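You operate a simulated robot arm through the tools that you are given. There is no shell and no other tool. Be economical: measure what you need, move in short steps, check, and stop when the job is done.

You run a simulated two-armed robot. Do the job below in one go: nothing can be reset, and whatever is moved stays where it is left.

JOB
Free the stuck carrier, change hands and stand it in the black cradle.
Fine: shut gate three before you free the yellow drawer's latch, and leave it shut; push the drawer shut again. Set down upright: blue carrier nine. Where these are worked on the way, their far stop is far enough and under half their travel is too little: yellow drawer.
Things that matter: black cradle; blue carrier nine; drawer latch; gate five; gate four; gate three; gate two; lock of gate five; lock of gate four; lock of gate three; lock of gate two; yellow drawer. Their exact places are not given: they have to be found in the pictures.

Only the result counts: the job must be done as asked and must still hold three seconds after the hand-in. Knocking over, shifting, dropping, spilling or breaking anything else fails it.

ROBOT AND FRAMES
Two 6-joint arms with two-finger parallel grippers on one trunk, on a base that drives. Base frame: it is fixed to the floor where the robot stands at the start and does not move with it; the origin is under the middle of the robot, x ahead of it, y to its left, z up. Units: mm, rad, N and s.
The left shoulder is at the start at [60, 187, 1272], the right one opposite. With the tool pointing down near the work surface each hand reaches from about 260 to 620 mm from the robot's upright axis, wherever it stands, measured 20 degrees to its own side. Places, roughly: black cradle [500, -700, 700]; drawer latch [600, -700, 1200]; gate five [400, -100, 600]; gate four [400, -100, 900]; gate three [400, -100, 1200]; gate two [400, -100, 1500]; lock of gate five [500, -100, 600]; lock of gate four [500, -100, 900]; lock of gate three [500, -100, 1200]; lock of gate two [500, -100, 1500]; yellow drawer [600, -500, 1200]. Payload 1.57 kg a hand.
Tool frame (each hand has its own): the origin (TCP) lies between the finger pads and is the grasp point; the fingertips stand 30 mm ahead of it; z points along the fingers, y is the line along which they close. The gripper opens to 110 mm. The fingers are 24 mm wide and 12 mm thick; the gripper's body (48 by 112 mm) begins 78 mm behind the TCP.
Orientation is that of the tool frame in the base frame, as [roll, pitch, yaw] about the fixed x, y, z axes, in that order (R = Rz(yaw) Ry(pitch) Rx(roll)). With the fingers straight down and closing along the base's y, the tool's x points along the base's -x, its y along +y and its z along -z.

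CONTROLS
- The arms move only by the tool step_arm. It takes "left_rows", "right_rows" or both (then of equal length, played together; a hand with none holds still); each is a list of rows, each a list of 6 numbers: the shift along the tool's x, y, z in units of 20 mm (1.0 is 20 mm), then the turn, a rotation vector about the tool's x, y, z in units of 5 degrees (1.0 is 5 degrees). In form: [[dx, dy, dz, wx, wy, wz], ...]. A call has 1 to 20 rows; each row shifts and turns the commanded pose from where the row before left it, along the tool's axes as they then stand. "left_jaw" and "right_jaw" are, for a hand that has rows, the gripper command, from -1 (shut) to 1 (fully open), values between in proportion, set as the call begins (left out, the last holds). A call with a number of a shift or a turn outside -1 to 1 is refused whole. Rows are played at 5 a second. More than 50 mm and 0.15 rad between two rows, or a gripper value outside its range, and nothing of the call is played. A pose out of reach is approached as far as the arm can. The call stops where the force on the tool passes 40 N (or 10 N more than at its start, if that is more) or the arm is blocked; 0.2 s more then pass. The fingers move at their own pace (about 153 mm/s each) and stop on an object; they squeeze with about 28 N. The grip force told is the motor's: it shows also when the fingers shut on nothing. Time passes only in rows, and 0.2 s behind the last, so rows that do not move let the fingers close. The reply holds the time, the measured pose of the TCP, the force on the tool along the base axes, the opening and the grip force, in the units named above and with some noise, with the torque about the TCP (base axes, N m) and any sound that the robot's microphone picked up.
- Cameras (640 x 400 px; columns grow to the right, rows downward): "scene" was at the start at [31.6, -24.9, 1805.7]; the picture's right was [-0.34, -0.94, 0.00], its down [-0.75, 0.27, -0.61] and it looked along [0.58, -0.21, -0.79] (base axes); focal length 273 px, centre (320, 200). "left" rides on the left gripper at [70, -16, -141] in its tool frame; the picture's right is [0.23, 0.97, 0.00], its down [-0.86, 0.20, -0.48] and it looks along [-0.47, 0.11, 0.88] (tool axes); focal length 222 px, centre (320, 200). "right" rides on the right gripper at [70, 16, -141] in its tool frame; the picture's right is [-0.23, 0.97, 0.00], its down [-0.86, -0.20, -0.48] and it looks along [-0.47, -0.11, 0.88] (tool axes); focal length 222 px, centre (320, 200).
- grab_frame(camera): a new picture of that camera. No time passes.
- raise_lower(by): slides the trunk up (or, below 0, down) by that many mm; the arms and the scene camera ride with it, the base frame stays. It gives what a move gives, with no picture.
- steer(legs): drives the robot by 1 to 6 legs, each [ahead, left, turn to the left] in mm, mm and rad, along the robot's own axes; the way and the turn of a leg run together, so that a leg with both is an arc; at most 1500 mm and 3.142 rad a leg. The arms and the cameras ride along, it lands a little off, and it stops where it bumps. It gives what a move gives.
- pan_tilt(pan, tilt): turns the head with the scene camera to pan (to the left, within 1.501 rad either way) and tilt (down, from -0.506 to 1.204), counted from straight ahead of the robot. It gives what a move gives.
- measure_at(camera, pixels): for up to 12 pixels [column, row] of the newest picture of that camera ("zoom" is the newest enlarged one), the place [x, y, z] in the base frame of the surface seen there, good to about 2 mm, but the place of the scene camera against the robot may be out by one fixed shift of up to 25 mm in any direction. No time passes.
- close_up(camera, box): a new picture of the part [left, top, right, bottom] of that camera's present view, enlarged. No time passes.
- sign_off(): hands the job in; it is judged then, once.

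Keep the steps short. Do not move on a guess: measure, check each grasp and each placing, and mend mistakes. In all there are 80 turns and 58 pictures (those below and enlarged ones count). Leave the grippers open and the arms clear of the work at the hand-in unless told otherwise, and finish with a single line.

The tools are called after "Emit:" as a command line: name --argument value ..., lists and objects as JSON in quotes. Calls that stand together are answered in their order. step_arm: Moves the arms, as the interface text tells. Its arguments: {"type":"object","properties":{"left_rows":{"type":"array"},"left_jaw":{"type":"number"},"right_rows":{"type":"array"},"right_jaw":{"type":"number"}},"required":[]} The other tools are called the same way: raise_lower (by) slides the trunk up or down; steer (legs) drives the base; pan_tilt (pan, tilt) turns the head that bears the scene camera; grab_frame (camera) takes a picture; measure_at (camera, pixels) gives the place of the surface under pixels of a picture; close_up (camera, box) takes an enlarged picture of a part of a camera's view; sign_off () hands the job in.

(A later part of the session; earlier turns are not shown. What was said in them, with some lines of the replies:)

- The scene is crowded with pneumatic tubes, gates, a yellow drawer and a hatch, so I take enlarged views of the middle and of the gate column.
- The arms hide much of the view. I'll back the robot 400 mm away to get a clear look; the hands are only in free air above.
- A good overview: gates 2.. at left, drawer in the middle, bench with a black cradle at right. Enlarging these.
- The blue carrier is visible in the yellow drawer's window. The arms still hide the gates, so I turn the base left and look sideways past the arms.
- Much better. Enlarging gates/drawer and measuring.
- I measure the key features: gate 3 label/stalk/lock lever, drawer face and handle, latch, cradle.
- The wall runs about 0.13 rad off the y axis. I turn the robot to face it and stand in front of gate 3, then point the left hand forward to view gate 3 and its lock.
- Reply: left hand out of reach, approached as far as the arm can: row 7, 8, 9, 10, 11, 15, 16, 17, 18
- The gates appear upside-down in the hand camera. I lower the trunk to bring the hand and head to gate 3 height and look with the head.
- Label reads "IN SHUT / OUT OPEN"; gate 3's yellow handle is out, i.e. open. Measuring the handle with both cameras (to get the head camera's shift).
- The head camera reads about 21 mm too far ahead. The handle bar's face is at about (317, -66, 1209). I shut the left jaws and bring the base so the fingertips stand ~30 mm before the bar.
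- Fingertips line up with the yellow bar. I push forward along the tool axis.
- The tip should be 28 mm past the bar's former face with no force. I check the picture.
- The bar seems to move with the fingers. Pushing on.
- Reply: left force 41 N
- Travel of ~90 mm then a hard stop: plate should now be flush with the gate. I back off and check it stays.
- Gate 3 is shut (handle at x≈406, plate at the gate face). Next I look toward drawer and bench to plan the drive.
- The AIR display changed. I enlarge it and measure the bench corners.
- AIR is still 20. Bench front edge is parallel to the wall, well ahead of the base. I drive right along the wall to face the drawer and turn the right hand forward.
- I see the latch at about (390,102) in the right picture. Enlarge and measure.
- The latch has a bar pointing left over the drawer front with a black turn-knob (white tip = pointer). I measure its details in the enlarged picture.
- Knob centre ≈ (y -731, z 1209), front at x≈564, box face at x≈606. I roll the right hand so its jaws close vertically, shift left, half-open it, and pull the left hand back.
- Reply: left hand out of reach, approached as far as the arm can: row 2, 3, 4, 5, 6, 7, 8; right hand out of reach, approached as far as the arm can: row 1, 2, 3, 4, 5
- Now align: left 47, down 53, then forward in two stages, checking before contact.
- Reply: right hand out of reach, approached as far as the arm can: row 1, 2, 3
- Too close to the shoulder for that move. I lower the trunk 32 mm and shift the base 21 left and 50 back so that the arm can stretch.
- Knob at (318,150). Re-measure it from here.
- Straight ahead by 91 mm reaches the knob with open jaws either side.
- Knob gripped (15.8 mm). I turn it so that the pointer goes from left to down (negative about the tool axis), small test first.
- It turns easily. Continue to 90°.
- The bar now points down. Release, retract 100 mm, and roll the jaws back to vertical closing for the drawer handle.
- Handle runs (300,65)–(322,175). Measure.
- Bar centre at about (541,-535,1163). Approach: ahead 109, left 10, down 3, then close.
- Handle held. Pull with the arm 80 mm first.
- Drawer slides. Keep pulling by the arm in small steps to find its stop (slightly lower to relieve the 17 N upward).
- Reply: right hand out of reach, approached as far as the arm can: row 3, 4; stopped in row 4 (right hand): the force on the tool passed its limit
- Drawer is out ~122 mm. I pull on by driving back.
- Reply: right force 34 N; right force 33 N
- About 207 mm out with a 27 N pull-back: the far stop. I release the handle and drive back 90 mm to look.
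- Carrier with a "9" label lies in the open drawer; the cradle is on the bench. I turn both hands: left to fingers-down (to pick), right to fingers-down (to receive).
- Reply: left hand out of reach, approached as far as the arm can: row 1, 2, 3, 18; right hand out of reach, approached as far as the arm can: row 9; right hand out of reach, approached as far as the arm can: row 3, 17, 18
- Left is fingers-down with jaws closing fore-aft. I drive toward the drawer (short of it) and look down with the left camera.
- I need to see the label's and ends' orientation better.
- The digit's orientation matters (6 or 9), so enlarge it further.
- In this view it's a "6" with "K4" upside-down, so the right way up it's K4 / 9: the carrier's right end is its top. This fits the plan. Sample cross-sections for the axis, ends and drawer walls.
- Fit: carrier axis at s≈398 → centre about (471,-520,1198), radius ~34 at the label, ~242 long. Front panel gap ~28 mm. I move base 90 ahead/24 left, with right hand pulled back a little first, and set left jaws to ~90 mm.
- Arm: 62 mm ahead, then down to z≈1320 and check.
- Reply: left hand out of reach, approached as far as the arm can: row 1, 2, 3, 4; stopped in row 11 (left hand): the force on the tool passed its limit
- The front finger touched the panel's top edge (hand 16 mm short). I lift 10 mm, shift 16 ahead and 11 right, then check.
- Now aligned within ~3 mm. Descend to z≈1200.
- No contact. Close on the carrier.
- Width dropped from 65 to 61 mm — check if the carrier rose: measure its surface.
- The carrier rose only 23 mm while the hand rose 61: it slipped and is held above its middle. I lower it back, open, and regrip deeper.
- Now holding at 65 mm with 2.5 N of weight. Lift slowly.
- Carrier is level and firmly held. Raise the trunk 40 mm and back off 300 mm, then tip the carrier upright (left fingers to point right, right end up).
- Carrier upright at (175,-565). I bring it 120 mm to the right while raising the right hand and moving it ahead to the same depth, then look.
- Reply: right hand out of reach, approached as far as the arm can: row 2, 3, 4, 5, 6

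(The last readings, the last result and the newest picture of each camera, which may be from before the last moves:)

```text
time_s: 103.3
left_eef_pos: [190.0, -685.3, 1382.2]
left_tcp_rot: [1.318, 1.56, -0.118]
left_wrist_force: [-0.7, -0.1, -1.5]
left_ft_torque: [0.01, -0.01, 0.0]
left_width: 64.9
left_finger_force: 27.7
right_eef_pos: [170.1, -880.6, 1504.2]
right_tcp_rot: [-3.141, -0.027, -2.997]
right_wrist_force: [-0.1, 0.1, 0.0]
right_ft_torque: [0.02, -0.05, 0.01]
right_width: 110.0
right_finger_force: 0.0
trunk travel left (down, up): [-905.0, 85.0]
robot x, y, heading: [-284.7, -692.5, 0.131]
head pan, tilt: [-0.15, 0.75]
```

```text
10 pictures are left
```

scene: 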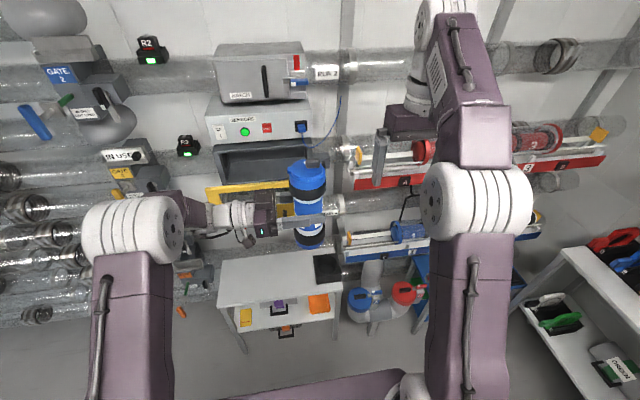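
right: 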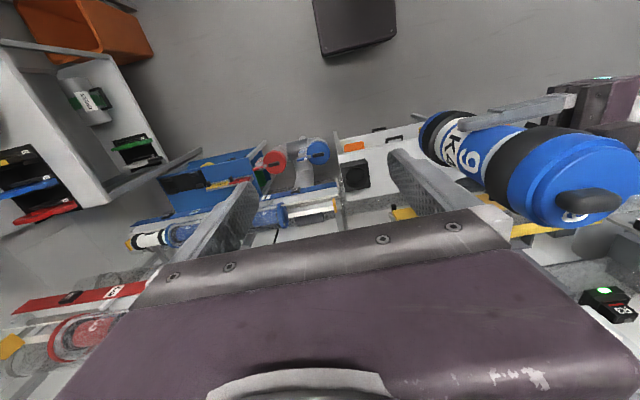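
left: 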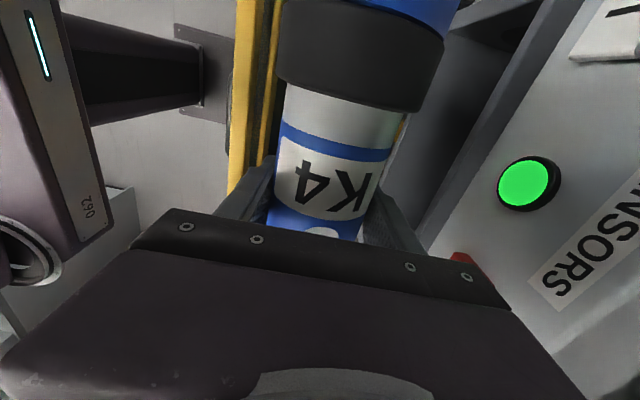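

The top cap with its black knob faces up – right orientation. The right arm is at its height limit, so I lower the left hand 160 mm and measure the cap.

Emit:
measure_at --camera "right" --pixels '[[560, 170], [620, 165], [540, 205], [590, 198], [515, 170], [505, 150], [440, 130], [600, 150], [353, 178], [368, 173], [345, 165]]'

Emit:
step_arm --left_rows '[[1, 0, 0, 0, 0, 0], [1, 0, 0, 0, 0, 0], [1, 0, 0, 0, 0, 0], [1, 0, 0, 0, 0, 0], [1, 0, 0, 0, 0, 0], [1, 0, 0, 0, 0, 0], [1, 0, 0, 0, 0, 0], [1, 0, 0, 0, 0, 0]]'

```text
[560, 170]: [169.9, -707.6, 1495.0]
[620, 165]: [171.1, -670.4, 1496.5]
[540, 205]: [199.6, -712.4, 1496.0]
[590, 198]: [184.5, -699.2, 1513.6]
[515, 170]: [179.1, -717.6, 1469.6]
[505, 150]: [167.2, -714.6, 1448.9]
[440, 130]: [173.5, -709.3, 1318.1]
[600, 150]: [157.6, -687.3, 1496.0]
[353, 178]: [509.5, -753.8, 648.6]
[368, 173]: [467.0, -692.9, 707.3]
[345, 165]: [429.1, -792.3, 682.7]
```

```text
time_s: 105.1
left_eef_pos: [194.2, -684.8, 1220.1]
left_tcp_rot: [1.3, 1.56, -0.135]
left_wrist_force: [0.2, -0.9, -1.8]
left_ft_torque: [-0.02, 0.0, -0.01]
left_width: 64.8
left_finger_force: 27.8
right_eef_pos: [170.7, -878.8, 1503.5]
right_tcp_rot: [-3.141, -0.025, -3.0]
right_wrist_force: [-0.8, 0.6, 0.1]
right_ft_torque: [-0.03, 0.02, -0.03]
right_width: 109.8
right_finger_force: 0.1
trunk travel left (down, up): [-905.0, 85.0]
robot x, y, heading: [-287.3, -690.5, 0.133]
head pan, tilt: [-0.15, 0.75]
```

Cap top now at ≈1334, knob top ≈1352, axis at about (194,-685). Right hand: down 60, left 189, ahead 49.

Emit:
step_arm --right_rows '[[0, 0, 1, 0, 0, 0], [0, 0, 1, 0, 0, 0], [0, 0, 1, 0, 0, 0], [-0.25, 0.95, 0, 0, 0, 0], [-0.25, 0.95, 0, 0, 0, 0], [-0.25, 0.95, 0, 0, 0, 0], [-0.25, 0.95, 0, 0, 0, 0], [-0.25, 0.95, 0, 0, 0, 0], [-0.25, 0.95, 0, 0, 0, 0], [-0.25, 0.95, 0, 0, 0, 0], [-0.25, 0.95, 0, 0, 0, 0], [-0.25, 0.95, 0, 0, 0, 0], [-0.25, 0.95, 0, 0, 0, 0]]'

Emit:
grab_frame --camera "right"

```text
time_s: 107.9
left_eef_pos: [195.4, -684.1, 1220.9]
left_tcp_rot: [1.224, 1.562, -0.213]
left_wrist_force: [-0.8, 0.0, -3.1]
left_ft_torque: [0.01, 0.04, -0.01]
left_width: 65.0
left_finger_force: 28.0
right_eef_pos: [192.2, -685.0, 1441.4]
right_tcp_rot: [-3.141, -0.031, -2.998]
right_wrist_force: [1.1, -0.5, 0.6]
right_ft_torque: [-0.03, 0.02, 0.02]
right_width: 109.9
right_finger_force: 0.0
trunk travel left (down, up): [-905.0, 85.0]
robot x, y, heading: [-285.8, -695.0, 0.129]
head pan, tilt: [-0.15, 0.75]
```

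```text
9 pictures are left
```

right: 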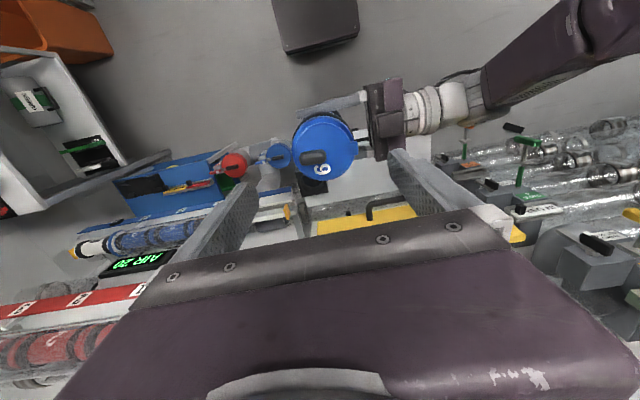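

Well centred over the cap (its top bears "9"). Measure cap rim for centring.

Emit:
measure_at --camera "right" --pixels '[[325, 150], [300, 150], [350, 150], [323, 122], [320, 175], [298, 160], [354, 140], [315, 158]]'

```text
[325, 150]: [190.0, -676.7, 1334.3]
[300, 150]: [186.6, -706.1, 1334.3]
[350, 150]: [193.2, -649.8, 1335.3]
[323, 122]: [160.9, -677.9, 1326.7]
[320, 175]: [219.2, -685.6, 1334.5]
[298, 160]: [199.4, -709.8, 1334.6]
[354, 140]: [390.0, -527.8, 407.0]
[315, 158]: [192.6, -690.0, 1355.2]
```

Centre ≈ (191,-680). Shift 5 mm left, descend to z≈1312.

Emit:
step_arm --right_rows '[[0, 0.25, 0, 0, 0, 0], [0, 0, 1, 0, 0, 0], [0, 0, 1, 0, 0, 0], [0, 0, 1, 0, 0, 0], [0, 0, 1, 0, 0, 0], [0, 0, 1, 0, 0, 0], [0, 0, 1, 0, 0, 0], [0, 0, 0.4, 0, 0, 0]]'

Emit:
step_arm --right_rows '[[0, 0, 0, 0, 0, 0], [0, 0, 0, 0, 0, 0], [0, 0, 0, 0, 0, 0]]' --right_jaw -1

```text
time_s: 109.7
left_eef_pos: [193.4, -685.2, 1220.6]
left_tcp_rot: [1.309, 1.563, -0.129]
left_wrist_force: [-0.3, 0.3, -1.9]
left_ft_torque: [0.03, 0.0, -0.04]
left_width: 64.9
left_finger_force: 27.7
right_eef_pos: [186.5, -681.1, 1313.3]
right_tcp_rot: [-3.141, -0.028, -2.998]
right_wrist_force: [-0.4, -0.2, 0.0]
right_ft_torque: [0.0, -0.02, -0.01]
right_width: 109.9
right_finger_force: 0.1
trunk travel left (down, up): [-905.0, 85.0]
robot x, y, heading: [-284.1, -689.2, 0.132]
head pan, tilt: [-0.15, 0.75]
```

```text
time_s: 110.5
left_eef_pos: [193.0, -685.1, 1221.3]
left_tcp_rot: [1.278, 1.56, -0.156]
left_wrist_force: [-4.3, 14.7, -1.1]
left_ft_torque: [-0.16, -0.04, 0.08]
left_width: 64.8
left_finger_force: 27.5
right_eef_pos: [186.0, -682.9, 1314.5]
right_tcp_rot: [-3.14, -0.028, -3.0]
right_wrist_force: [4.8, -15.7, 0.7]
right_ft_torque: [-1.28, -0.35, -0.14]
right_width: 79.2
right_finger_force: 27.7
trunk travel left (down, up): [-905.0, 85.0]
robot x, y, heading: [-284.2, -691.8, 0.129]
head pan, tilt: [-0.15, 0.75]
```

Both hands hold it (right 79 mm). Release the left and retract it left.

Emit:
step_arm --left_rows '[[0, 0, 0, 0, 0, 0], [0, 0, 0, 0, 0, 0], [0, 0, 0, 0, 0, 0]]' --left_jaw 1

Emit:
step_arm --left_rows '[[0, 0, -1, 0, 0, 0], [0, 0, -1, 0, 0, 0], [0, 0, -1, 0, 0, 0], [0, 0, -1, 0, 0, 0], [0, 0, -1, 0, 0, 0], [0, 0, -1, 0, 0, 0], [0, 0, -1, 0, 0, 0]]'

Emit:
grab_frame --camera "left"

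```text
time_s: 111.3
left_eef_pos: [194.6, -684.9, 1221.5]
left_tcp_rot: [1.313, 1.559, -0.125]
left_wrist_force: [-0.3, -0.1, 0.4]
left_ft_torque: [0.04, 0.02, 0.01]
left_width: 110.0
left_finger_force: 0.0
right_eef_pos: [186.6, -680.2, 1313.4]
right_tcp_rot: [3.141, -0.028, -2.998]
right_wrist_force: [0.5, 0.8, 0.5]
right_ft_torque: [-0.02, 0.0, -0.02]
right_width: 79.2
right_finger_force: 28.4
trunk travel left (down, up): [-905.0, 85.0]
robot x, y, heading: [-284.2, -691.2, 0.13]
head pan, tilt: [-0.15, 0.75]
```

```text
time_s: 112.9
left_eef_pos: [174.3, -545.6, 1222.4]
left_tcp_rot: [1.25, 1.562, -0.188]
left_wrist_force: [0.4, -0.7, -0.4]
left_ft_torque: [-0.05, -0.02, 0.0]
left_width: 109.9
left_finger_force: 0.0
right_eef_pos: [186.8, -679.1, 1313.6]
right_tcp_rot: [-3.139, -0.027, -2.998]
right_wrist_force: [0.0, -0.3, 0.7]
right_ft_torque: [-0.05, -0.02, 0.0]
right_width: 79.6
right_finger_force: 28.3
trunk travel left (down, up): [-905.0, 85.0]
robot x, y, heading: [-286.0, -694.1, 0.128]
head pan, tilt: [-0.15, 0.75]
```

```text
8 pictures are left
```

left: 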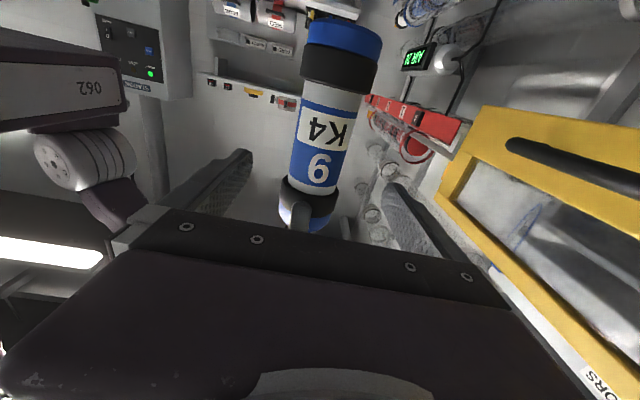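

Right holds it alone. Measure bottom height, tilt, and check drawer clearance.

Emit:
measure_at --camera "left" --pixels '[[345, 24], [343, 35], [338, 65], [328, 105], [318, 175], [322, 145], [310, 40], [372, 45], [310, 70], [375, 78]]'

```text
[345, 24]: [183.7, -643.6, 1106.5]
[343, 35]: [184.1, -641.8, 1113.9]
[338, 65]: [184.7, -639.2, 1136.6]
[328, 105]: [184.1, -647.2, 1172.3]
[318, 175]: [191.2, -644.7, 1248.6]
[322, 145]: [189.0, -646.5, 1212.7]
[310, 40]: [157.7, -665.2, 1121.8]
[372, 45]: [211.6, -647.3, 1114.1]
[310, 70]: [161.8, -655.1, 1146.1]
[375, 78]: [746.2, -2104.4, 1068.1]
```

The carrier bottom is ~211 mm below the right TCP. Before going to the cradle I shut the drawer: turn the left hand forward, jaws shut, and lower the trunk 59 mm to handle height.

Emit:
step_arm --left_rows '[[0, 0, 0, -1, 0, 0], [0, 0, 0, -1, 0, 0], [0, 0, 0, -1, 0, 0], [0, 0, 0, -1, 0, 0], [0, 0, 0, -1, 0, 0], [0, 0, 0, -1, 0, 0], [0, 0, 0, -1, 0, 0], [0, 0, 0, -1, 0, 0], [0, 0, 0, -1, 0, 0], [0, 0, 0, -1, 0, 0], [0, 0, 0, -1, 0, 0], [0, 0, 0, -1, 0, 0], [0, 0, 0, -1, 0, 0], [0, 0, 0, -1, 0, 0], [0, 0, 0, -1, 0, 0], [0, 0, 0, -1, 0, 0], [0, 0, 0, -1, 0, 0], [0, 0, 0, -1, 0, 0]]' --left_jaw -1

Emit:
raise_lower --by -59

```text
time_s: 116.7
left_eef_pos: [342.0, -435.2, 1320.1]
left_tcp_rot: [-1.44, 1.539, -1.494]
left_wrist_force: [-0.4, 0.9, 0.8]
left_ft_torque: [0.03, 0.01, -0.03]
left_width: 0.0
left_finger_force: 21.5
left hand out of reach, approached as far as the arm can: row 5, 6, 7, 8, 9, 10, 11, 12, 13, 14, 15, 16, 17, 18
right_eef_pos: [185.8, -680.2, 1314.1]
right_tcp_rot: [3.141, -0.027, -2.998]
right_wrist_force: [-0.4, 0.5, -0.4]
right_ft_torque: [0.01, 0.03, 0.04]
right_width: 79.5
right_finger_force: 28.0
trunk travel left (down, up): [-905.0, 85.0]
robot x, y, heading: [-286.7, -691.2, 0.133]
head pan, tilt: [-0.15, 0.75]
```

```text
time_s: 117.7
left_eef_pos: [342.4, -434.7, 1261.5]
left_tcp_rot: [-1.436, 1.541, -1.494]
left_wrist_force: [-0.5, -0.6, -0.5]
left_ft_torque: [-0.02, 0.03, 0.0]
left_width: 0.2
left_finger_force: 21.7
right_eef_pos: [185.7, -680.3, 1254.9]
right_tcp_rot: [3.141, -0.029, -2.998]
right_wrist_force: [-0.3, 0.6, -1.4]
right_ft_torque: [-0.02, 0.01, -0.01]
right_width: 79.3
right_finger_force: 28.3
trunk travel left (down, up): [-846.0, 144.0]
robot x, y, heading: [-284.2, -690.2, 0.135]
head pan, tilt: [-0.15, 0.75]
```

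The left hand was pushed outward to (342,-435), just in front of the drawer panel. I back the base 100 and shift right 105 so the fingertips face the handle's middle, then lower 98 mm.

Emit:
steer --legs '[[-100, 0, 0], [0, -105, 0]]'

Emit:
raise_lower --by -97

Emit:
grab_frame --camera "left"

```text
time_s: 119.6
left_eef_pos: [253.6, -550.2, 1261.8]
left_tcp_rot: [-1.41, 1.535, -1.466]
left_wrist_force: [-0.8, 0.2, 0.7]
left_ft_torque: [-0.03, 0.04, -0.03]
left_width: 0.1
left_finger_force: 21.2
right_eef_pos: [97.9, -793.4, 1255.5]
right_tcp_rot: [-3.137, -0.027, -3.001]
right_wrist_force: [0.4, -0.2, -0.1]
right_ft_torque: [-0.03, -0.02, 0.0]
right_width: 79.2
right_finger_force: 28.2
trunk travel left (down, up): [-846.0, 144.0]
robot x, y, heading: [-370.0, -809.6, 0.13]
head pan, tilt: [-0.15, 0.75]
```

```text
time_s: 120.9
left_eef_pos: [254.6, -552.5, 1164.9]
left_tcp_rot: [-1.438, 1.539, -1.493]
left_wrist_force: [0.4, -0.6, -0.2]
left_ft_torque: [0.01, 0.03, 0.01]
left_width: 0.3
left_finger_force: 21.6
right_eef_pos: [97.3, -797.8, 1157.2]
right_tcp_rot: [3.141, -0.027, -3.0]
right_wrist_force: [-0.2, -0.7, -0.1]
right_ft_torque: [0.01, 0.03, -0.02]
right_width: 79.2
right_finger_force: 28.1
trunk travel left (down, up): [-749.0, 241.0]
robot x, y, heading: [-371.2, -805.5, 0.129]
head pan, tilt: [-0.15, 0.75]
```

```text
7 pictures are left
```

left: 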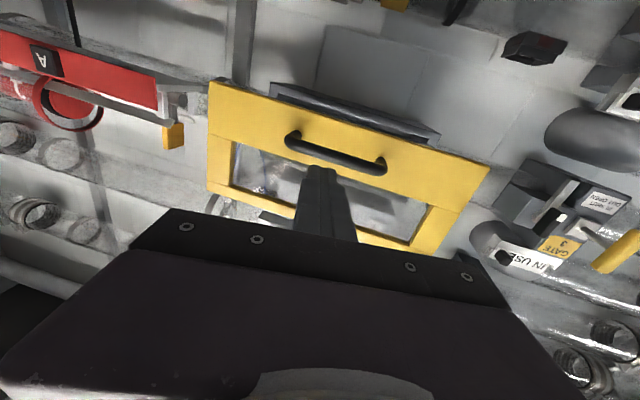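

Fingertips line up with the handle's middle. Measure the handle.

Emit:
measure_at --camera "left" --pixels '[[312, 149], [335, 156], [360, 163], [320, 172], [330, 120], [160, 135]]'

```text
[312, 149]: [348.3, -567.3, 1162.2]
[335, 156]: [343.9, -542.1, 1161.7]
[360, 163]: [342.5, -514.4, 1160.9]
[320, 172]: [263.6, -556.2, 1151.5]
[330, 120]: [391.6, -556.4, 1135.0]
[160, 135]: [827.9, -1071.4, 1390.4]
```

Handle front is at x≈344. I drive ahead 180 mm to push, then finish with the arm under force control.

Emit:
steer --legs '[[180, 0, 0]]'

Emit:
step_arm --left_rows '[[0, 0, 0.5, 0, 0, 0], [0, 0, 0.5, 0, 0, 0], [0, 0, 0.5, 0, 0, 0], [0, 0, 0.5, 0, 0, 0], [0, 0, 0.5, 0, 0, 0], [0, 0, 0.5, 0, 0, 0], [0, 0, 0.5, 0, 0, 0], [0, 0, 0.5, 0, 0, 0]]'

```text
time_s: 122.4
left_eef_pos: [435.2, -530.7, 1165.9]
left_tcp_rot: [-1.404, 1.54, -1.463]
left_wrist_force: [0.0, -0.4, 0.2]
left_ft_torque: [0.02, 0.01, -0.04]
left_width: 0.1
left_finger_force: 21.6
right_eef_pos: [279.3, -775.3, 1158.7]
right_tcp_rot: [-3.141, -0.026, -3.001]
right_wrist_force: [-0.3, 0.4, 0.0]
right_ft_torque: [-0.03, 0.03, 0.05]
right_width: 79.1
right_finger_force: 27.9
trunk travel left (down, up): [-749.0, 241.0]
robot x, y, heading: [-189.5, -782.3, 0.131]
head pan, tilt: [-0.15, 0.75]
```

```text
time_s: 124.3
left_eef_pos: [504.7, -534.0, 1166.3]
left_tcp_rot: [-1.696, 1.538, -1.758]
left_wrist_force: [-33.9, -0.1, 4.2]
left_ft_torque: [0.07, -0.13, 0.34]
left_width: 0.0
left_finger_force: 21.9
right_eef_pos: [269.7, -774.3, 1161.8]
right_tcp_rot: [3.141, -0.02, -3.001]
right_wrist_force: [0.0, 0.1, -0.9]
right_ft_torque: [0.01, 0.02, -0.01]
right_width: 79.2
right_finger_force: 27.8
trunk travel left (down, up): [-749.0, 241.0]
robot x, y, heading: [-193.2, -782.2, 0.132]
head pan, tilt: [-0.15, 0.75]
stopped in row 8 (left hand): the force on the tool passed its limit (the readings are from after the stop); the commanded pose is now the measured one
```

Hard stop at 34 N with the handle at its original place: drawer shut. I back the base off 250 and retract the left hand up/back.

Emit:
steer --legs '[[-250, 0, 0]]'

Emit:
step_arm --left_rows '[[-1, 0, -1, 0, 0, 0], [-1, 0, -1, 0, 0, 0], [-1, 0, -1, 0, 0, 0], [-1, 0, -1, 0, 0, 0], [-1, 0, -1, 0, 0, 0], [-1, 0, -1, 0, 0, 0], [-1, 0, -1, 0, 0, 0], [-1, 0, -1, 0, 0, 0], [-1, 0.5, -1, 0, 1, 0], [-1, 0.5, 0, 0, 1, 0], [-1, 0.5, 0, 0, 1, 0], [-1, 0.5, 0, 0, 1, 0], [0, 0.5, 0, 0, 1, 0], [0, 0, 0, 0, 1, 0], [0, 0, 0, 0, 1, 0], [0, 0, 0, 0, 1, 0], [0, 0, 0, 0, 1, 0], [0, 0, 0, 0, 1, 0]]'

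Emit:
pan_tilt --pan 0.1 --tilt 0.85

Emit:
grab_frame --camera "scene"

```text
time_s: 126.2
left_eef_pos: [265.5, -563.6, 1158.7]
left_tcp_rot: [-1.934, 1.536, -1.998]
left_wrist_force: [0.0, 0.4, -0.2]
left_ft_torque: [0.0, 0.03, 0.01]
left_width: 0.0
left_finger_force: 21.0
right_eef_pos: [30.4, -803.4, 1158.3]
right_tcp_rot: [3.14, -0.029, -2.995]
right_wrist_force: [0.6, -0.2, -0.8]
right_ft_torque: [0.0, -0.01, 0.02]
right_width: 79.3
right_finger_force: 28.0
trunk travel left (down, up): [-749.0, 241.0]
robot x, y, heading: [-439.2, -818.1, 0.128]
head pan, tilt: [-0.15, 0.75]
```

```text
time_s: 130.0
left_eef_pos: [101.4, -494.9, 1397.4]
left_tcp_rot: [-3.098, 0.681, 3.111]
left_wrist_force: [-0.7, -0.3, -0.3]
left_ft_torque: [-0.03, 0.0, -0.03]
left_width: 0.0
left_finger_force: 21.2
right_eef_pos: [29.9, -802.5, 1156.6]
right_tcp_rot: [3.14, -0.03, -2.996]
right_wrist_force: [-0.1, 0.6, 0.1]
right_ft_torque: [0.0, 0.02, 0.03]
right_width: 79.3
right_finger_force: 28.0
trunk travel left (down, up): [-749.0, 241.0]
robot x, y, heading: [-440.5, -815.0, 0.136]
head pan, tilt: [-0.15, 0.75]
```

```text
time_s: 130.8
left_eef_pos: [100.2, -495.5, 1399.1]
left_tcp_rot: [-3.099, 0.685, 3.109]
left_wrist_force: [0.9, 0.6, 0.1]
left_ft_torque: [0.0, -0.02, 0.01]
left_width: 0.0
left_finger_force: 20.7
right_eef_pos: [28.9, -803.5, 1158.2]
right_tcp_rot: [-3.141, -0.027, -2.997]
right_wrist_force: [-0.4, 0.8, -0.4]
right_ft_torque: [-0.04, 0.02, 0.02]
right_width: 79.0
right_finger_force: 27.7
trunk travel left (down, up): [-749.0, 241.0]
robot x, y, heading: [-442.7, -818.5, 0.138]
head pan, tilt: [0.099, 0.85]
```

```text
6 pictures are left
```

scene: 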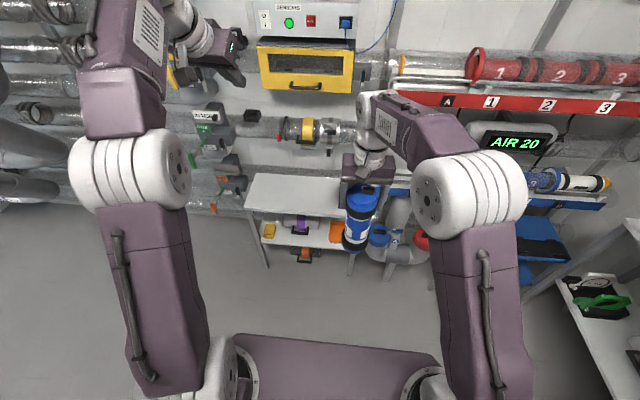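

Drawer shut. Cradle is behind the carrier in this view; I lower 205 mm, then drive ahead 230 and right 130 so the cradle shows beside the carrier.

Emit:
raise_lower --by -200

Emit:
steer --legs '[[230, -130, 0]]'

Emit:
grab_frame --camera "right"

```text
time_s: 132.9
left_eef_pos: [99.6, -495.4, 1198.1]
left_tcp_rot: [-3.101, 0.686, 3.107]
left_wrist_force: [0.3, -0.4, 0.2]
left_ft_torque: [0.04, -0.01, 0.01]
left_width: 0.0
left_finger_force: 21.4
right_eef_pos: [29.4, -804.7, 957.3]
right_tcp_rot: [3.141, -0.028, -2.997]
right_wrist_force: [-0.3, 0.0, 1.1]
right_ft_torque: [0.01, -0.01, 0.0]
right_width: 79.3
right_finger_force: 28.3
trunk travel left (down, up): [-549.0, 441.0]
robot x, y, heading: [-443.4, -819.3, 0.134]
head pan, tilt: [0.099, 0.85]
```

```text
time_s: 134.8
left_eef_pos: [340.8, -593.5, 1198.6]
left_tcp_rot: [-3.099, 0.685, 3.11]
left_wrist_force: [-0.5, 0.3, -0.2]
left_ft_torque: [-0.04, 0.01, 0.0]
left_width: 0.2
left_finger_force: 21.0
right_eef_pos: [270.4, -901.1, 958.3]
right_tcp_rot: [-3.141, -0.029, -2.995]
right_wrist_force: [0.8, 0.4, 0.4]
right_ft_torque: [0.01, 0.01, 0.02]
right_width: 79.1
right_finger_force: 27.7
trunk travel left (down, up): [-549.0, 441.0]
robot x, y, heading: [-200.2, -910.6, 0.13]
head pan, tilt: [0.099, 0.85]
```

```text
5 pictures are left
```

right: 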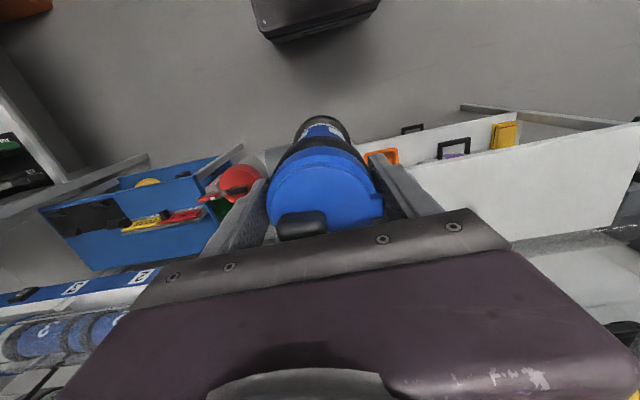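

The right camera can't see forward past the gripper. I use the head camera, which should see the cradle from here.

Emit:
close_up --camera "scene" --box '[220, 120, 420, 280]'

```text
2.50 times, centred on (320, 200) of scene
```

zoom: 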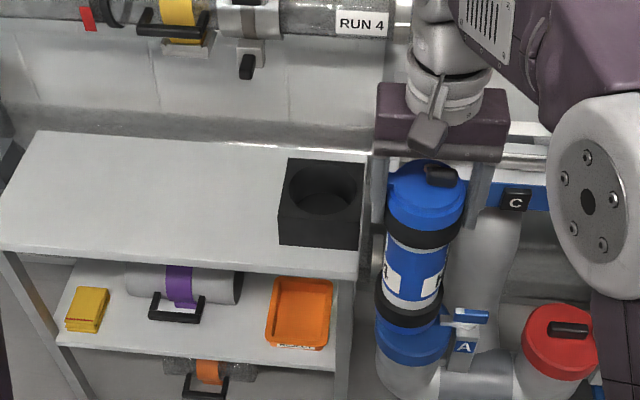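

Measure cradle corners/rim and the carrier's cap in the same frame (so camera shift cancels).

Emit:
measure_at --camera "zoom" --pixels '[[290, 162], [362, 166], [359, 211], [283, 207], [287, 190], [361, 190], [323, 166], [323, 214], [323, 200], [393, 190], [420, 208], [405, 172]]'

Emit:
measure_at --camera "zoom" --pixels '[[391, 182], [400, 170], [415, 164], [412, 225], [440, 228], [462, 200], [425, 190], [284, 230], [360, 240], [300, 245], [340, 258], [330, 150]]'

```text
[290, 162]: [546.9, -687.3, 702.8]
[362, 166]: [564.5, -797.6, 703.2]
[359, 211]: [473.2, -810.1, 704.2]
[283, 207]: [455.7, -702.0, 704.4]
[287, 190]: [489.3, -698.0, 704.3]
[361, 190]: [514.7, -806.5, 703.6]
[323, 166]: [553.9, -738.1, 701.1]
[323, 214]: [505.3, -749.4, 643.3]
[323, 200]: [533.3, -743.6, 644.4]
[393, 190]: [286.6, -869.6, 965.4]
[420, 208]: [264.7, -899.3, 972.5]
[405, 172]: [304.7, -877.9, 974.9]
```

```text
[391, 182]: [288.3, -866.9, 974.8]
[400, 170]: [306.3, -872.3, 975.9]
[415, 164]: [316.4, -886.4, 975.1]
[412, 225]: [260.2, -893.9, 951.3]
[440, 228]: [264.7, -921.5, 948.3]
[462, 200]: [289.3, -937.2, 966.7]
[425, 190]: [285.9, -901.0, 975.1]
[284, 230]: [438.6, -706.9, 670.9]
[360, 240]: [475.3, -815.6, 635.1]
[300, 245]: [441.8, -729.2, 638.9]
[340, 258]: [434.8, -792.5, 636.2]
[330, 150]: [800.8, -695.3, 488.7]
```

I check the carrier's tilt and lower end in the same frame so that everything is relative.

Emit:
measure_at --camera "zoom" --pixels '[[385, 235], [423, 238], [458, 235], [380, 305], [410, 312], [437, 312], [380, 345], [412, 345], [440, 340], [415, 270], [412, 362], [385, 355]]'

```text
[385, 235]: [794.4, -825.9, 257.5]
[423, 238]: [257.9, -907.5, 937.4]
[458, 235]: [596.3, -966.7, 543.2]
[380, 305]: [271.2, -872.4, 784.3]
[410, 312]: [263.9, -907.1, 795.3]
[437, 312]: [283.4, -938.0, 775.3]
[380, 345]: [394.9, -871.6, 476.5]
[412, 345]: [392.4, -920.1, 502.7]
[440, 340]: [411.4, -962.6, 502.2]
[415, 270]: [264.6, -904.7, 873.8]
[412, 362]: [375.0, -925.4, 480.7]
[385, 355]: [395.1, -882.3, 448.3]
```

Carrier axis is nearly vertical, at scene (297..303,-903); cradle centre at scene (510,-749). So the carrier must go +211, +153 mm. First I pull the left hand back so it won't meet the drawer.

Emit:
step_arm --left_rows '[[0.9, 0, -0.8, 0, 0, 0], [0.9, 0, -0.8, 0, 0, 0], [0.9, 0, -0.8, 0, 0, 0], [0.9, 0, -0.8, 0, 0, 0], [0.9, 0, -0.8, 0, 0, 0], [0.9, 0, -0.8, 0, 0, 0], [0.9, 0, -0.8, 0, 0, 0]]'

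```text
time_s: 136.4
left_eef_pos: [171.4, -583.8, 1207.4]
left_tcp_rot: [-3.099, 0.687, 3.108]
left_wrist_force: [-1.0, 0.6, 0.1]
left_ft_torque: [-0.01, 0.0, 0.02]
left_width: 0.0
left_finger_force: 21.3
right_eef_pos: [268.2, -902.4, 957.9]
right_tcp_rot: [-3.141, -0.029, -2.995]
right_wrist_force: [0.6, 0.3, -0.5]
right_ft_torque: [-0.01, 0.0, 0.01]
right_width: 79.3
right_finger_force: 28.3
trunk travel left (down, up): [-549.0, 441.0]
robot x, y, heading: [-202.5, -912.9, 0.132]
head pan, tilt: [0.099, 0.85]
```

Left is now well back. Drive ahead 190 and left 124.

Emit:
steer --legs '[[0, 124, 0], [190, 0, 0]]'

```text
time_s: 138.8
left_eef_pos: [351.0, -434.5, 1206.1]
left_tcp_rot: [-3.097, 0.687, 3.106]
left_wrist_force: [0.4, 0.3, -0.1]
left_ft_torque: [0.0, 0.0, 0.04]
left_width: 0.0
left_finger_force: 21.4
right_eef_pos: [446.9, -755.5, 958.3]
right_tcp_rot: [3.141, -0.031, -2.999]
right_wrist_force: [0.2, 0.0, 0.1]
right_ft_torque: [0.01, 0.05, 0.02]
right_width: 79.4
right_finger_force: 28.1
trunk travel left (down, up): [-549.0, 441.0]
robot x, y, heading: [-25.6, -766.1, 0.134]
head pan, tilt: [0.099, 0.85]
```

35 mm more ahead with the arm, then view.

Emit:
step_arm --right_rows '[[-0.85, 0.08, 0, 0, 0, 0], [-0.85, 0.07, 0, 0, 0, 0]]'

Emit:
pan_tilt --pan 0.0 --tilt 0.95

Emit:
close_up --camera "scene" --box '[240, 120, 400, 220]'

```text
time_s: 139.4
left_eef_pos: [351.2, -435.2, 1206.0]
left_tcp_rot: [-3.096, 0.686, 3.107]
left_wrist_force: [0.1, 0.7, -0.7]
left_ft_torque: [0.0, 0.02, 0.0]
left_width: 0.1
left_finger_force: 21.8
right_eef_pos: [480.7, -746.8, 954.4]
right_tcp_rot: [-3.14, -0.028, -2.999]
right_wrist_force: [-0.2, -0.1, -0.4]
right_ft_torque: [-0.02, 0.01, 0.0]
right_width: 79.2
right_finger_force: 28.0
trunk travel left (down, up): [-549.0, 441.0]
robot x, y, heading: [-26.2, -768.7, 0.128]
head pan, tilt: [0.099, 0.85]
```

```text
time_s: 140.1
left_eef_pos: [349.5, -435.5, 1205.5]
left_tcp_rot: [-3.098, 0.685, 3.107]
left_wrist_force: [0.6, -0.4, 0.3]
left_ft_torque: [-0.01, 0.0, -0.01]
left_width: 0.1
left_finger_force: 21.1
right_eef_pos: [480.2, -749.5, 955.9]
right_tcp_rot: [-3.14, -0.028, -3.0]
right_wrist_force: [0.7, 0.0, -0.5]
right_ft_torque: [-0.01, 0.0, 0.01]
right_width: 79.3
right_finger_force: 28.5
trunk travel left (down, up): [-549.0, 441.0]
robot x, y, heading: [-28.5, -765.1, 0.133]
head pan, tilt: [0.0, 0.949]
```

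```text
4.00 times, centred on (320, 170) of scene
```

zoom: 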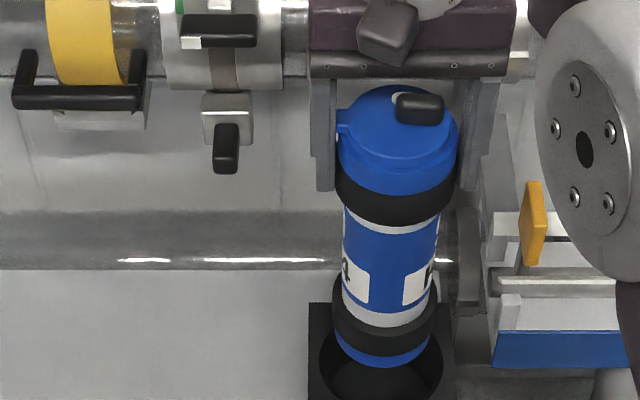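

The carrier is above the hole. Measure rim, cradle edges and the carrier's lower end in this one frame.

Emit:
measure_at --camera "zoom" --pixels '[[314, 308], [450, 311], [312, 390], [451, 390], [322, 365], [440, 365], [385, 343], [385, 358], [385, 205], [388, 260], [338, 310], [433, 305]]'

```text
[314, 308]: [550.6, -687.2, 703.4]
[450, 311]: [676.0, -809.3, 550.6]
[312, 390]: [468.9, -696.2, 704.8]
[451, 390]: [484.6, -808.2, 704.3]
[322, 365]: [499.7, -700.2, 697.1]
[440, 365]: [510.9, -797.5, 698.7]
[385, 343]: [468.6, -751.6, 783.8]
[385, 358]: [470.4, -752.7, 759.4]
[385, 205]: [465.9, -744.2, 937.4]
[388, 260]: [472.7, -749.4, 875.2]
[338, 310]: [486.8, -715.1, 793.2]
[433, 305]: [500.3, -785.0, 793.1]
```

Carrier is within ~3 mm of the hole centre. Lower 80 mm with a small forward correction, then gently to contact.

Emit:
step_arm --right_rows '[[-0.2, 0, 0.5, 0, 0, 0], [-0.02, 0, 0.5, 0, 0, 0], [-0.02, 0, 0.5, 0, 0, 0], [-0.02, 0, 0.5, 0, 0, 0], [-0.02, 0, 0.5, 0, 0, 0], [-0.02, 0, 0.5, 0, 0, 0], [-0.02, 0, 0.5, 0, 0, 0], [-0.02, 0, 0.5, 0, 0, 0]]'

Emit:
step_arm --right_rows '[[0, 0, 0.2, 0, 0, 0], [0, 0, 0.2, 0, 0, 0], [0, 0, 0.2, 0, 0, 0], [0, 0, 0.2, 0, 0, 0], [0, 0, 0.2, 0, 0, 0]]'

```text
time_s: 141.9
left_eef_pos: [348.9, -435.5, 1207.3]
left_tcp_rot: [-3.1, 0.687, 3.107]
left_wrist_force: [1.0, 0.4, -0.4]
left_ft_torque: [0.02, 0.03, -0.02]
left_width: 0.0
left_finger_force: 21.3
right_eef_pos: [482.7, -747.0, 877.1]
right_tcp_rot: [-3.14, -0.03, -2.999]
right_wrist_force: [-3.0, -1.7, -0.9]
right_ft_torque: [-0.3, 0.74, -0.02]
right_width: 79.4
right_finger_force: 28.1
trunk travel left (down, up): [-549.0, 441.0]
robot x, y, heading: [-28.1, -763.2, 0.133]
head pan, tilt: [0.0, 0.949]
```

```text
time_s: 143.1
left_eef_pos: [349.3, -435.2, 1204.9]
left_tcp_rot: [-3.1, 0.685, 3.107]
left_wrist_force: [0.0, -0.3, 0.0]
left_ft_torque: [0.0, -0.01, 0.03]
left_width: 0.3
left_finger_force: 21.4
right_eef_pos: [484.1, -746.2, 858.9]
right_tcp_rot: [3.141, -0.028, -2.998]
right_wrist_force: [-0.9, -0.6, -0.7]
right_ft_torque: [-0.16, 0.26, -0.02]
right_width: 79.3
right_finger_force: 27.4
trunk travel left (down, up): [-549.0, 441.0]
robot x, y, heading: [-27.4, -765.3, 0.134]
head pan, tilt: [0.0, 0.949]
```

Inside the hole, ~8 mm above its floor. Continue in 2 mm steps.

Emit:
step_arm --right_rows '[[0, 0, 0.1, 0, 0, 0], [0, 0, 0.1, 0, 0, 0], [0, 0, 0.1, 0, 0, 0], [0, 0, 0.1, 0, 0, 0]]'

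```text
time_s: 144.1
left_eef_pos: [346.7, -434.8, 1208.6]
left_tcp_rot: [-3.098, 0.688, 3.108]
left_wrist_force: [0.4, -0.5, -0.3]
left_ft_torque: [-0.02, -0.01, 0.0]
left_width: 0.0
left_finger_force: 21.1
right_eef_pos: [482.0, -747.0, 851.3]
right_tcp_rot: [3.141, -0.024, -2.998]
right_wrist_force: [4.8, -4.6, 27.0]
right_ft_torque: [-0.74, -0.36, 0.16]
right_width: 79.6
right_finger_force: 28.2
trunk travel left (down, up): [-549.0, 441.0]
robot x, y, heading: [-26.0, -764.2, 0.123]
head pan, tilt: [0.0, 0.949]
```

Floor reached (27 N). Ease 1 mm, open, and rise straight up.

Emit:
step_arm --right_rows '[[0, 0, -0.06, 0, 0, 0], [0, 0, 0, 0, 0, 0]]'

Emit:
step_arm --right_rows '[[0, 0, 0, 0, 0, 0], [0, 0, 0, 0, 0, 0], [0, 0, 0, 0, 0, 0], [0, 0, 0, 0, 0, 0]]' --right_jaw 0.85

Emit:
step_arm --right_rows '[[-0.05, 0, -0.5, 0, 0, 0], [-0.05, 0, -0.5, 0, 0, 0], [0, 0, -0.5, 0, 0, 0], [0, 0, -0.5, 0, 0, 0], [0, 0, -0.5, 0, 0, 0], [0, 0, -0.5, 0, 0, 0], [0, 0, -0.5, 0, 0, 0], [0, 0, -0.5, 0, 0, 0]]'

Emit:
close_up --camera "scene" --box '[240, 130, 400, 260]'

```text
time_s: 144.7
left_eef_pos: [347.2, -434.1, 1206.3]
left_tcp_rot: [-3.099, 0.688, 3.106]
left_wrist_force: [1.1, 0.5, -0.2]
left_ft_torque: [-0.01, -0.04, 0.0]
left_width: 0.1
left_finger_force: 21.4
right_eef_pos: [482.1, -746.8, 851.3]
right_tcp_rot: [3.141, -0.027, -2.999]
right_wrist_force: [5.7, -3.3, 18.6]
right_ft_torque: [-0.43, -0.8, 0.06]
right_width: 79.4
right_finger_force: 28.6
trunk travel left (down, up): [-549.0, 441.0]
robot x, y, heading: [-24.7, -765.4, 0.132]
head pan, tilt: [0.0, 0.949]
```

```text
time_s: 145.7
left_eef_pos: [348.1, -434.9, 1205.9]
left_tcp_rot: [-3.1, 0.686, 3.107]
left_wrist_force: [-0.1, 0.7, 0.7]
left_ft_torque: [0.04, 0.01, 0.01]
left_width: 0.0
left_finger_force: 21.6
right_eef_pos: [481.9, -746.5, 850.6]
right_tcp_rot: [-3.14, -0.028, -2.998]
right_wrist_force: [-0.3, 0.4, -0.7]
right_ft_torque: [0.0, 0.03, 0.0]
right_width: 101.5
right_finger_force: 0.0
trunk travel left (down, up): [-549.0, 441.0]
robot x, y, heading: [-22.1, -766.9, 0.125]
head pan, tilt: [0.0, 0.949]
```

```text
time_s: 147.5
left_eef_pos: [348.3, -433.8, 1206.6]
left_tcp_rot: [-3.1, 0.686, 3.105]
left_wrist_force: [-0.5, -0.7, 0.4]
left_ft_torque: [-0.03, -0.01, -0.02]
left_width: 0.0
left_finger_force: 21.2
right_eef_pos: [488.6, -746.9, 931.4]
right_tcp_rot: [3.141, -0.028, -2.998]
right_wrist_force: [-0.1, -0.3, 0.9]
right_ft_torque: [0.06, -0.01, 0.0]
right_width: 101.9
right_finger_force: 0.1
trunk travel left (down, up): [-549.0, 441.0]
robot x, y, heading: [-26.2, -765.4, 0.131]
head pan, tilt: [0.0, 0.949]
```

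```text
3.08 times, centred on (320, 195) of scene
```

zoom: 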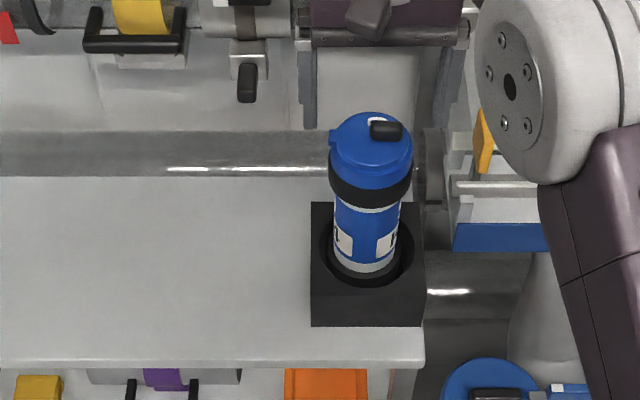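

The carrier stands in the cradle. Rise 40 mm more, open both jaws, then back away and check drawer and gate.

Emit:
step_arm --right_rows '[[0, 0, -0.7, 0, 0, 0], [0, 0, -0.7, 0, 0, 0], [0, 0, -0.7, 0, 0, 0]]' --left_rows '[[0, 0, 0, 0, 0, 0], [0, 0, 0, 0, 0, 0], [0, 0, 0, 0, 0, 0]]' --left_jaw 1 --right_jaw 1

Emit:
steer --legs '[[-350, 0, 0]]'

Emit:
raise_lower --by 330

Emit:
pan_tilt --pan 0.1 --tilt 0.65

Emit:
grab_frame --camera "scene"

```text
time_s: 148.3
left_eef_pos: [348.5, -435.2, 1207.3]
left_tcp_rot: [-3.101, 0.688, 3.108]
left_wrist_force: [-0.3, 0.3, -0.7]
left_ft_torque: [-0.02, -0.01, -0.04]
left_width: 110.1
left_finger_force: 0.2
right_eef_pos: [488.2, -746.5, 971.2]
right_tcp_rot: [-3.141, -0.028, -2.998]
right_wrist_force: [-0.8, 0.7, -0.2]
right_ft_torque: [0.04, -0.01, -0.02]
right_width: 110.1
right_finger_force: 0.0
trunk travel left (down, up): [-549.0, 441.0]
robot x, y, heading: [-26.7, -767.3, 0.128]
head pan, tilt: [0.0, 0.949]
```

```text
time_s: 150.6
left_eef_pos: [-0.1, -480.8, 1206.1]
left_tcp_rot: [-3.1, 0.686, 3.111]
left_wrist_force: [-0.6, 0.5, -0.4]
left_ft_torque: [-0.01, -0.01, 0.02]
left_width: 109.8
left_finger_force: 0.0
right_eef_pos: [138.5, -790.9, 972.7]
right_tcp_rot: [3.14, -0.027, -2.996]
right_wrist_force: [-0.8, 0.3, 0.0]
right_ft_torque: [0.04, 0.01, 0.0]
right_width: 110.1
right_finger_force: 0.0
trunk travel left (down, up): [-549.0, 441.0]
robot x, y, heading: [-372.3, -808.7, 0.137]
head pan, tilt: [0.0, 0.949]
```

```text
time_s: 153.8
left_eef_pos: [-0.0, -481.4, 1536.7]
left_tcp_rot: [-3.099, 0.686, 3.108]
left_wrist_force: [-0.3, -0.1, -0.1]
left_ft_torque: [0.04, 0.0, 0.04]
left_width: 110.1
left_finger_force: 0.1
right_eef_pos: [139.5, -791.5, 1301.3]
right_tcp_rot: [3.141, -0.027, -2.993]
right_wrist_force: [0.7, 0.2, 0.3]
right_ft_torque: [0.03, -0.01, 0.0]
right_width: 110.2
right_finger_force: 0.0
trunk travel left (down, up): [-879.0, 111.0]
robot x, y, heading: [-374.7, -813.3, 0.132]
head pan, tilt: [0.0, 0.949]
```

```text
time_s: 154.6
left_eef_pos: [-0.2, -480.5, 1537.9]
left_tcp_rot: [-3.101, 0.686, 3.11]
left_wrist_force: [0.4, 0.1, -0.4]
left_ft_torque: [-0.04, -0.02, -0.01]
left_width: 109.6
left_finger_force: 0.0
right_eef_pos: [140.5, -791.1, 1300.2]
right_tcp_rot: [3.141, -0.029, -2.995]
right_wrist_force: [0.9, -0.3, 0.3]
right_ft_torque: [0.0, -0.02, -0.02]
right_width: 110.1
right_finger_force: 0.0
trunk travel left (down, up): [-879.0, 111.0]
robot x, y, heading: [-370.8, -811.9, 0.131]
head pan, tilt: [0.099, 0.649]
```

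```text
1 pictures are left
```

scene: 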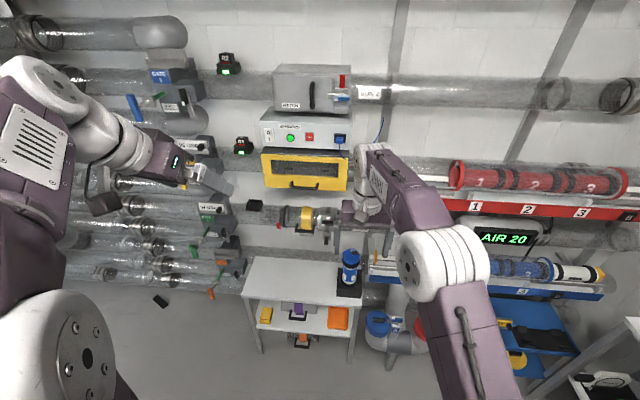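

The dark piece on the floor was already visible in the very first pictures. Check the drawer's handle/face depth and the carrier.

Emit:
measure_at --camera "scene" --pixels '[[304, 187], [270, 183], [340, 185], [302, 154], [350, 258], [349, 285], [189, 170], [187, 180]]'

Emit:
close_up --camera "scene" --box '[170, 130, 370, 300]'

```text
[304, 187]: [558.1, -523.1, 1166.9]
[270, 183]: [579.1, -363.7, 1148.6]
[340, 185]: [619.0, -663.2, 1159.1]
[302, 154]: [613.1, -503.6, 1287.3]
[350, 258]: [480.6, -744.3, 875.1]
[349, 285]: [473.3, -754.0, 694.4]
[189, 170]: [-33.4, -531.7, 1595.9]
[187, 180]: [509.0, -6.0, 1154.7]
```

```text
2.35 times, centred on (270, 215) of scene
5 turns are left
```

zoom: 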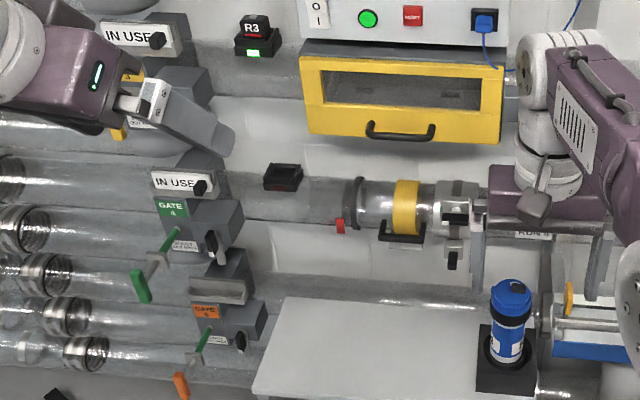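

Drawer face reads the same as before opening (579, -364), so it is shut. The gate 3 handle stayed in after the push, and the carrier stands in the cradle with its cap up. Handing in.

Emit:
sign_off

```text
The job is handed in.
```

I shut gate three before freeing the drawer latch, passed blue carrier nine from the left hand to the right, stood it cap-up in the black cradle, and pushed the yellow drawer shut again; the job is handed in.
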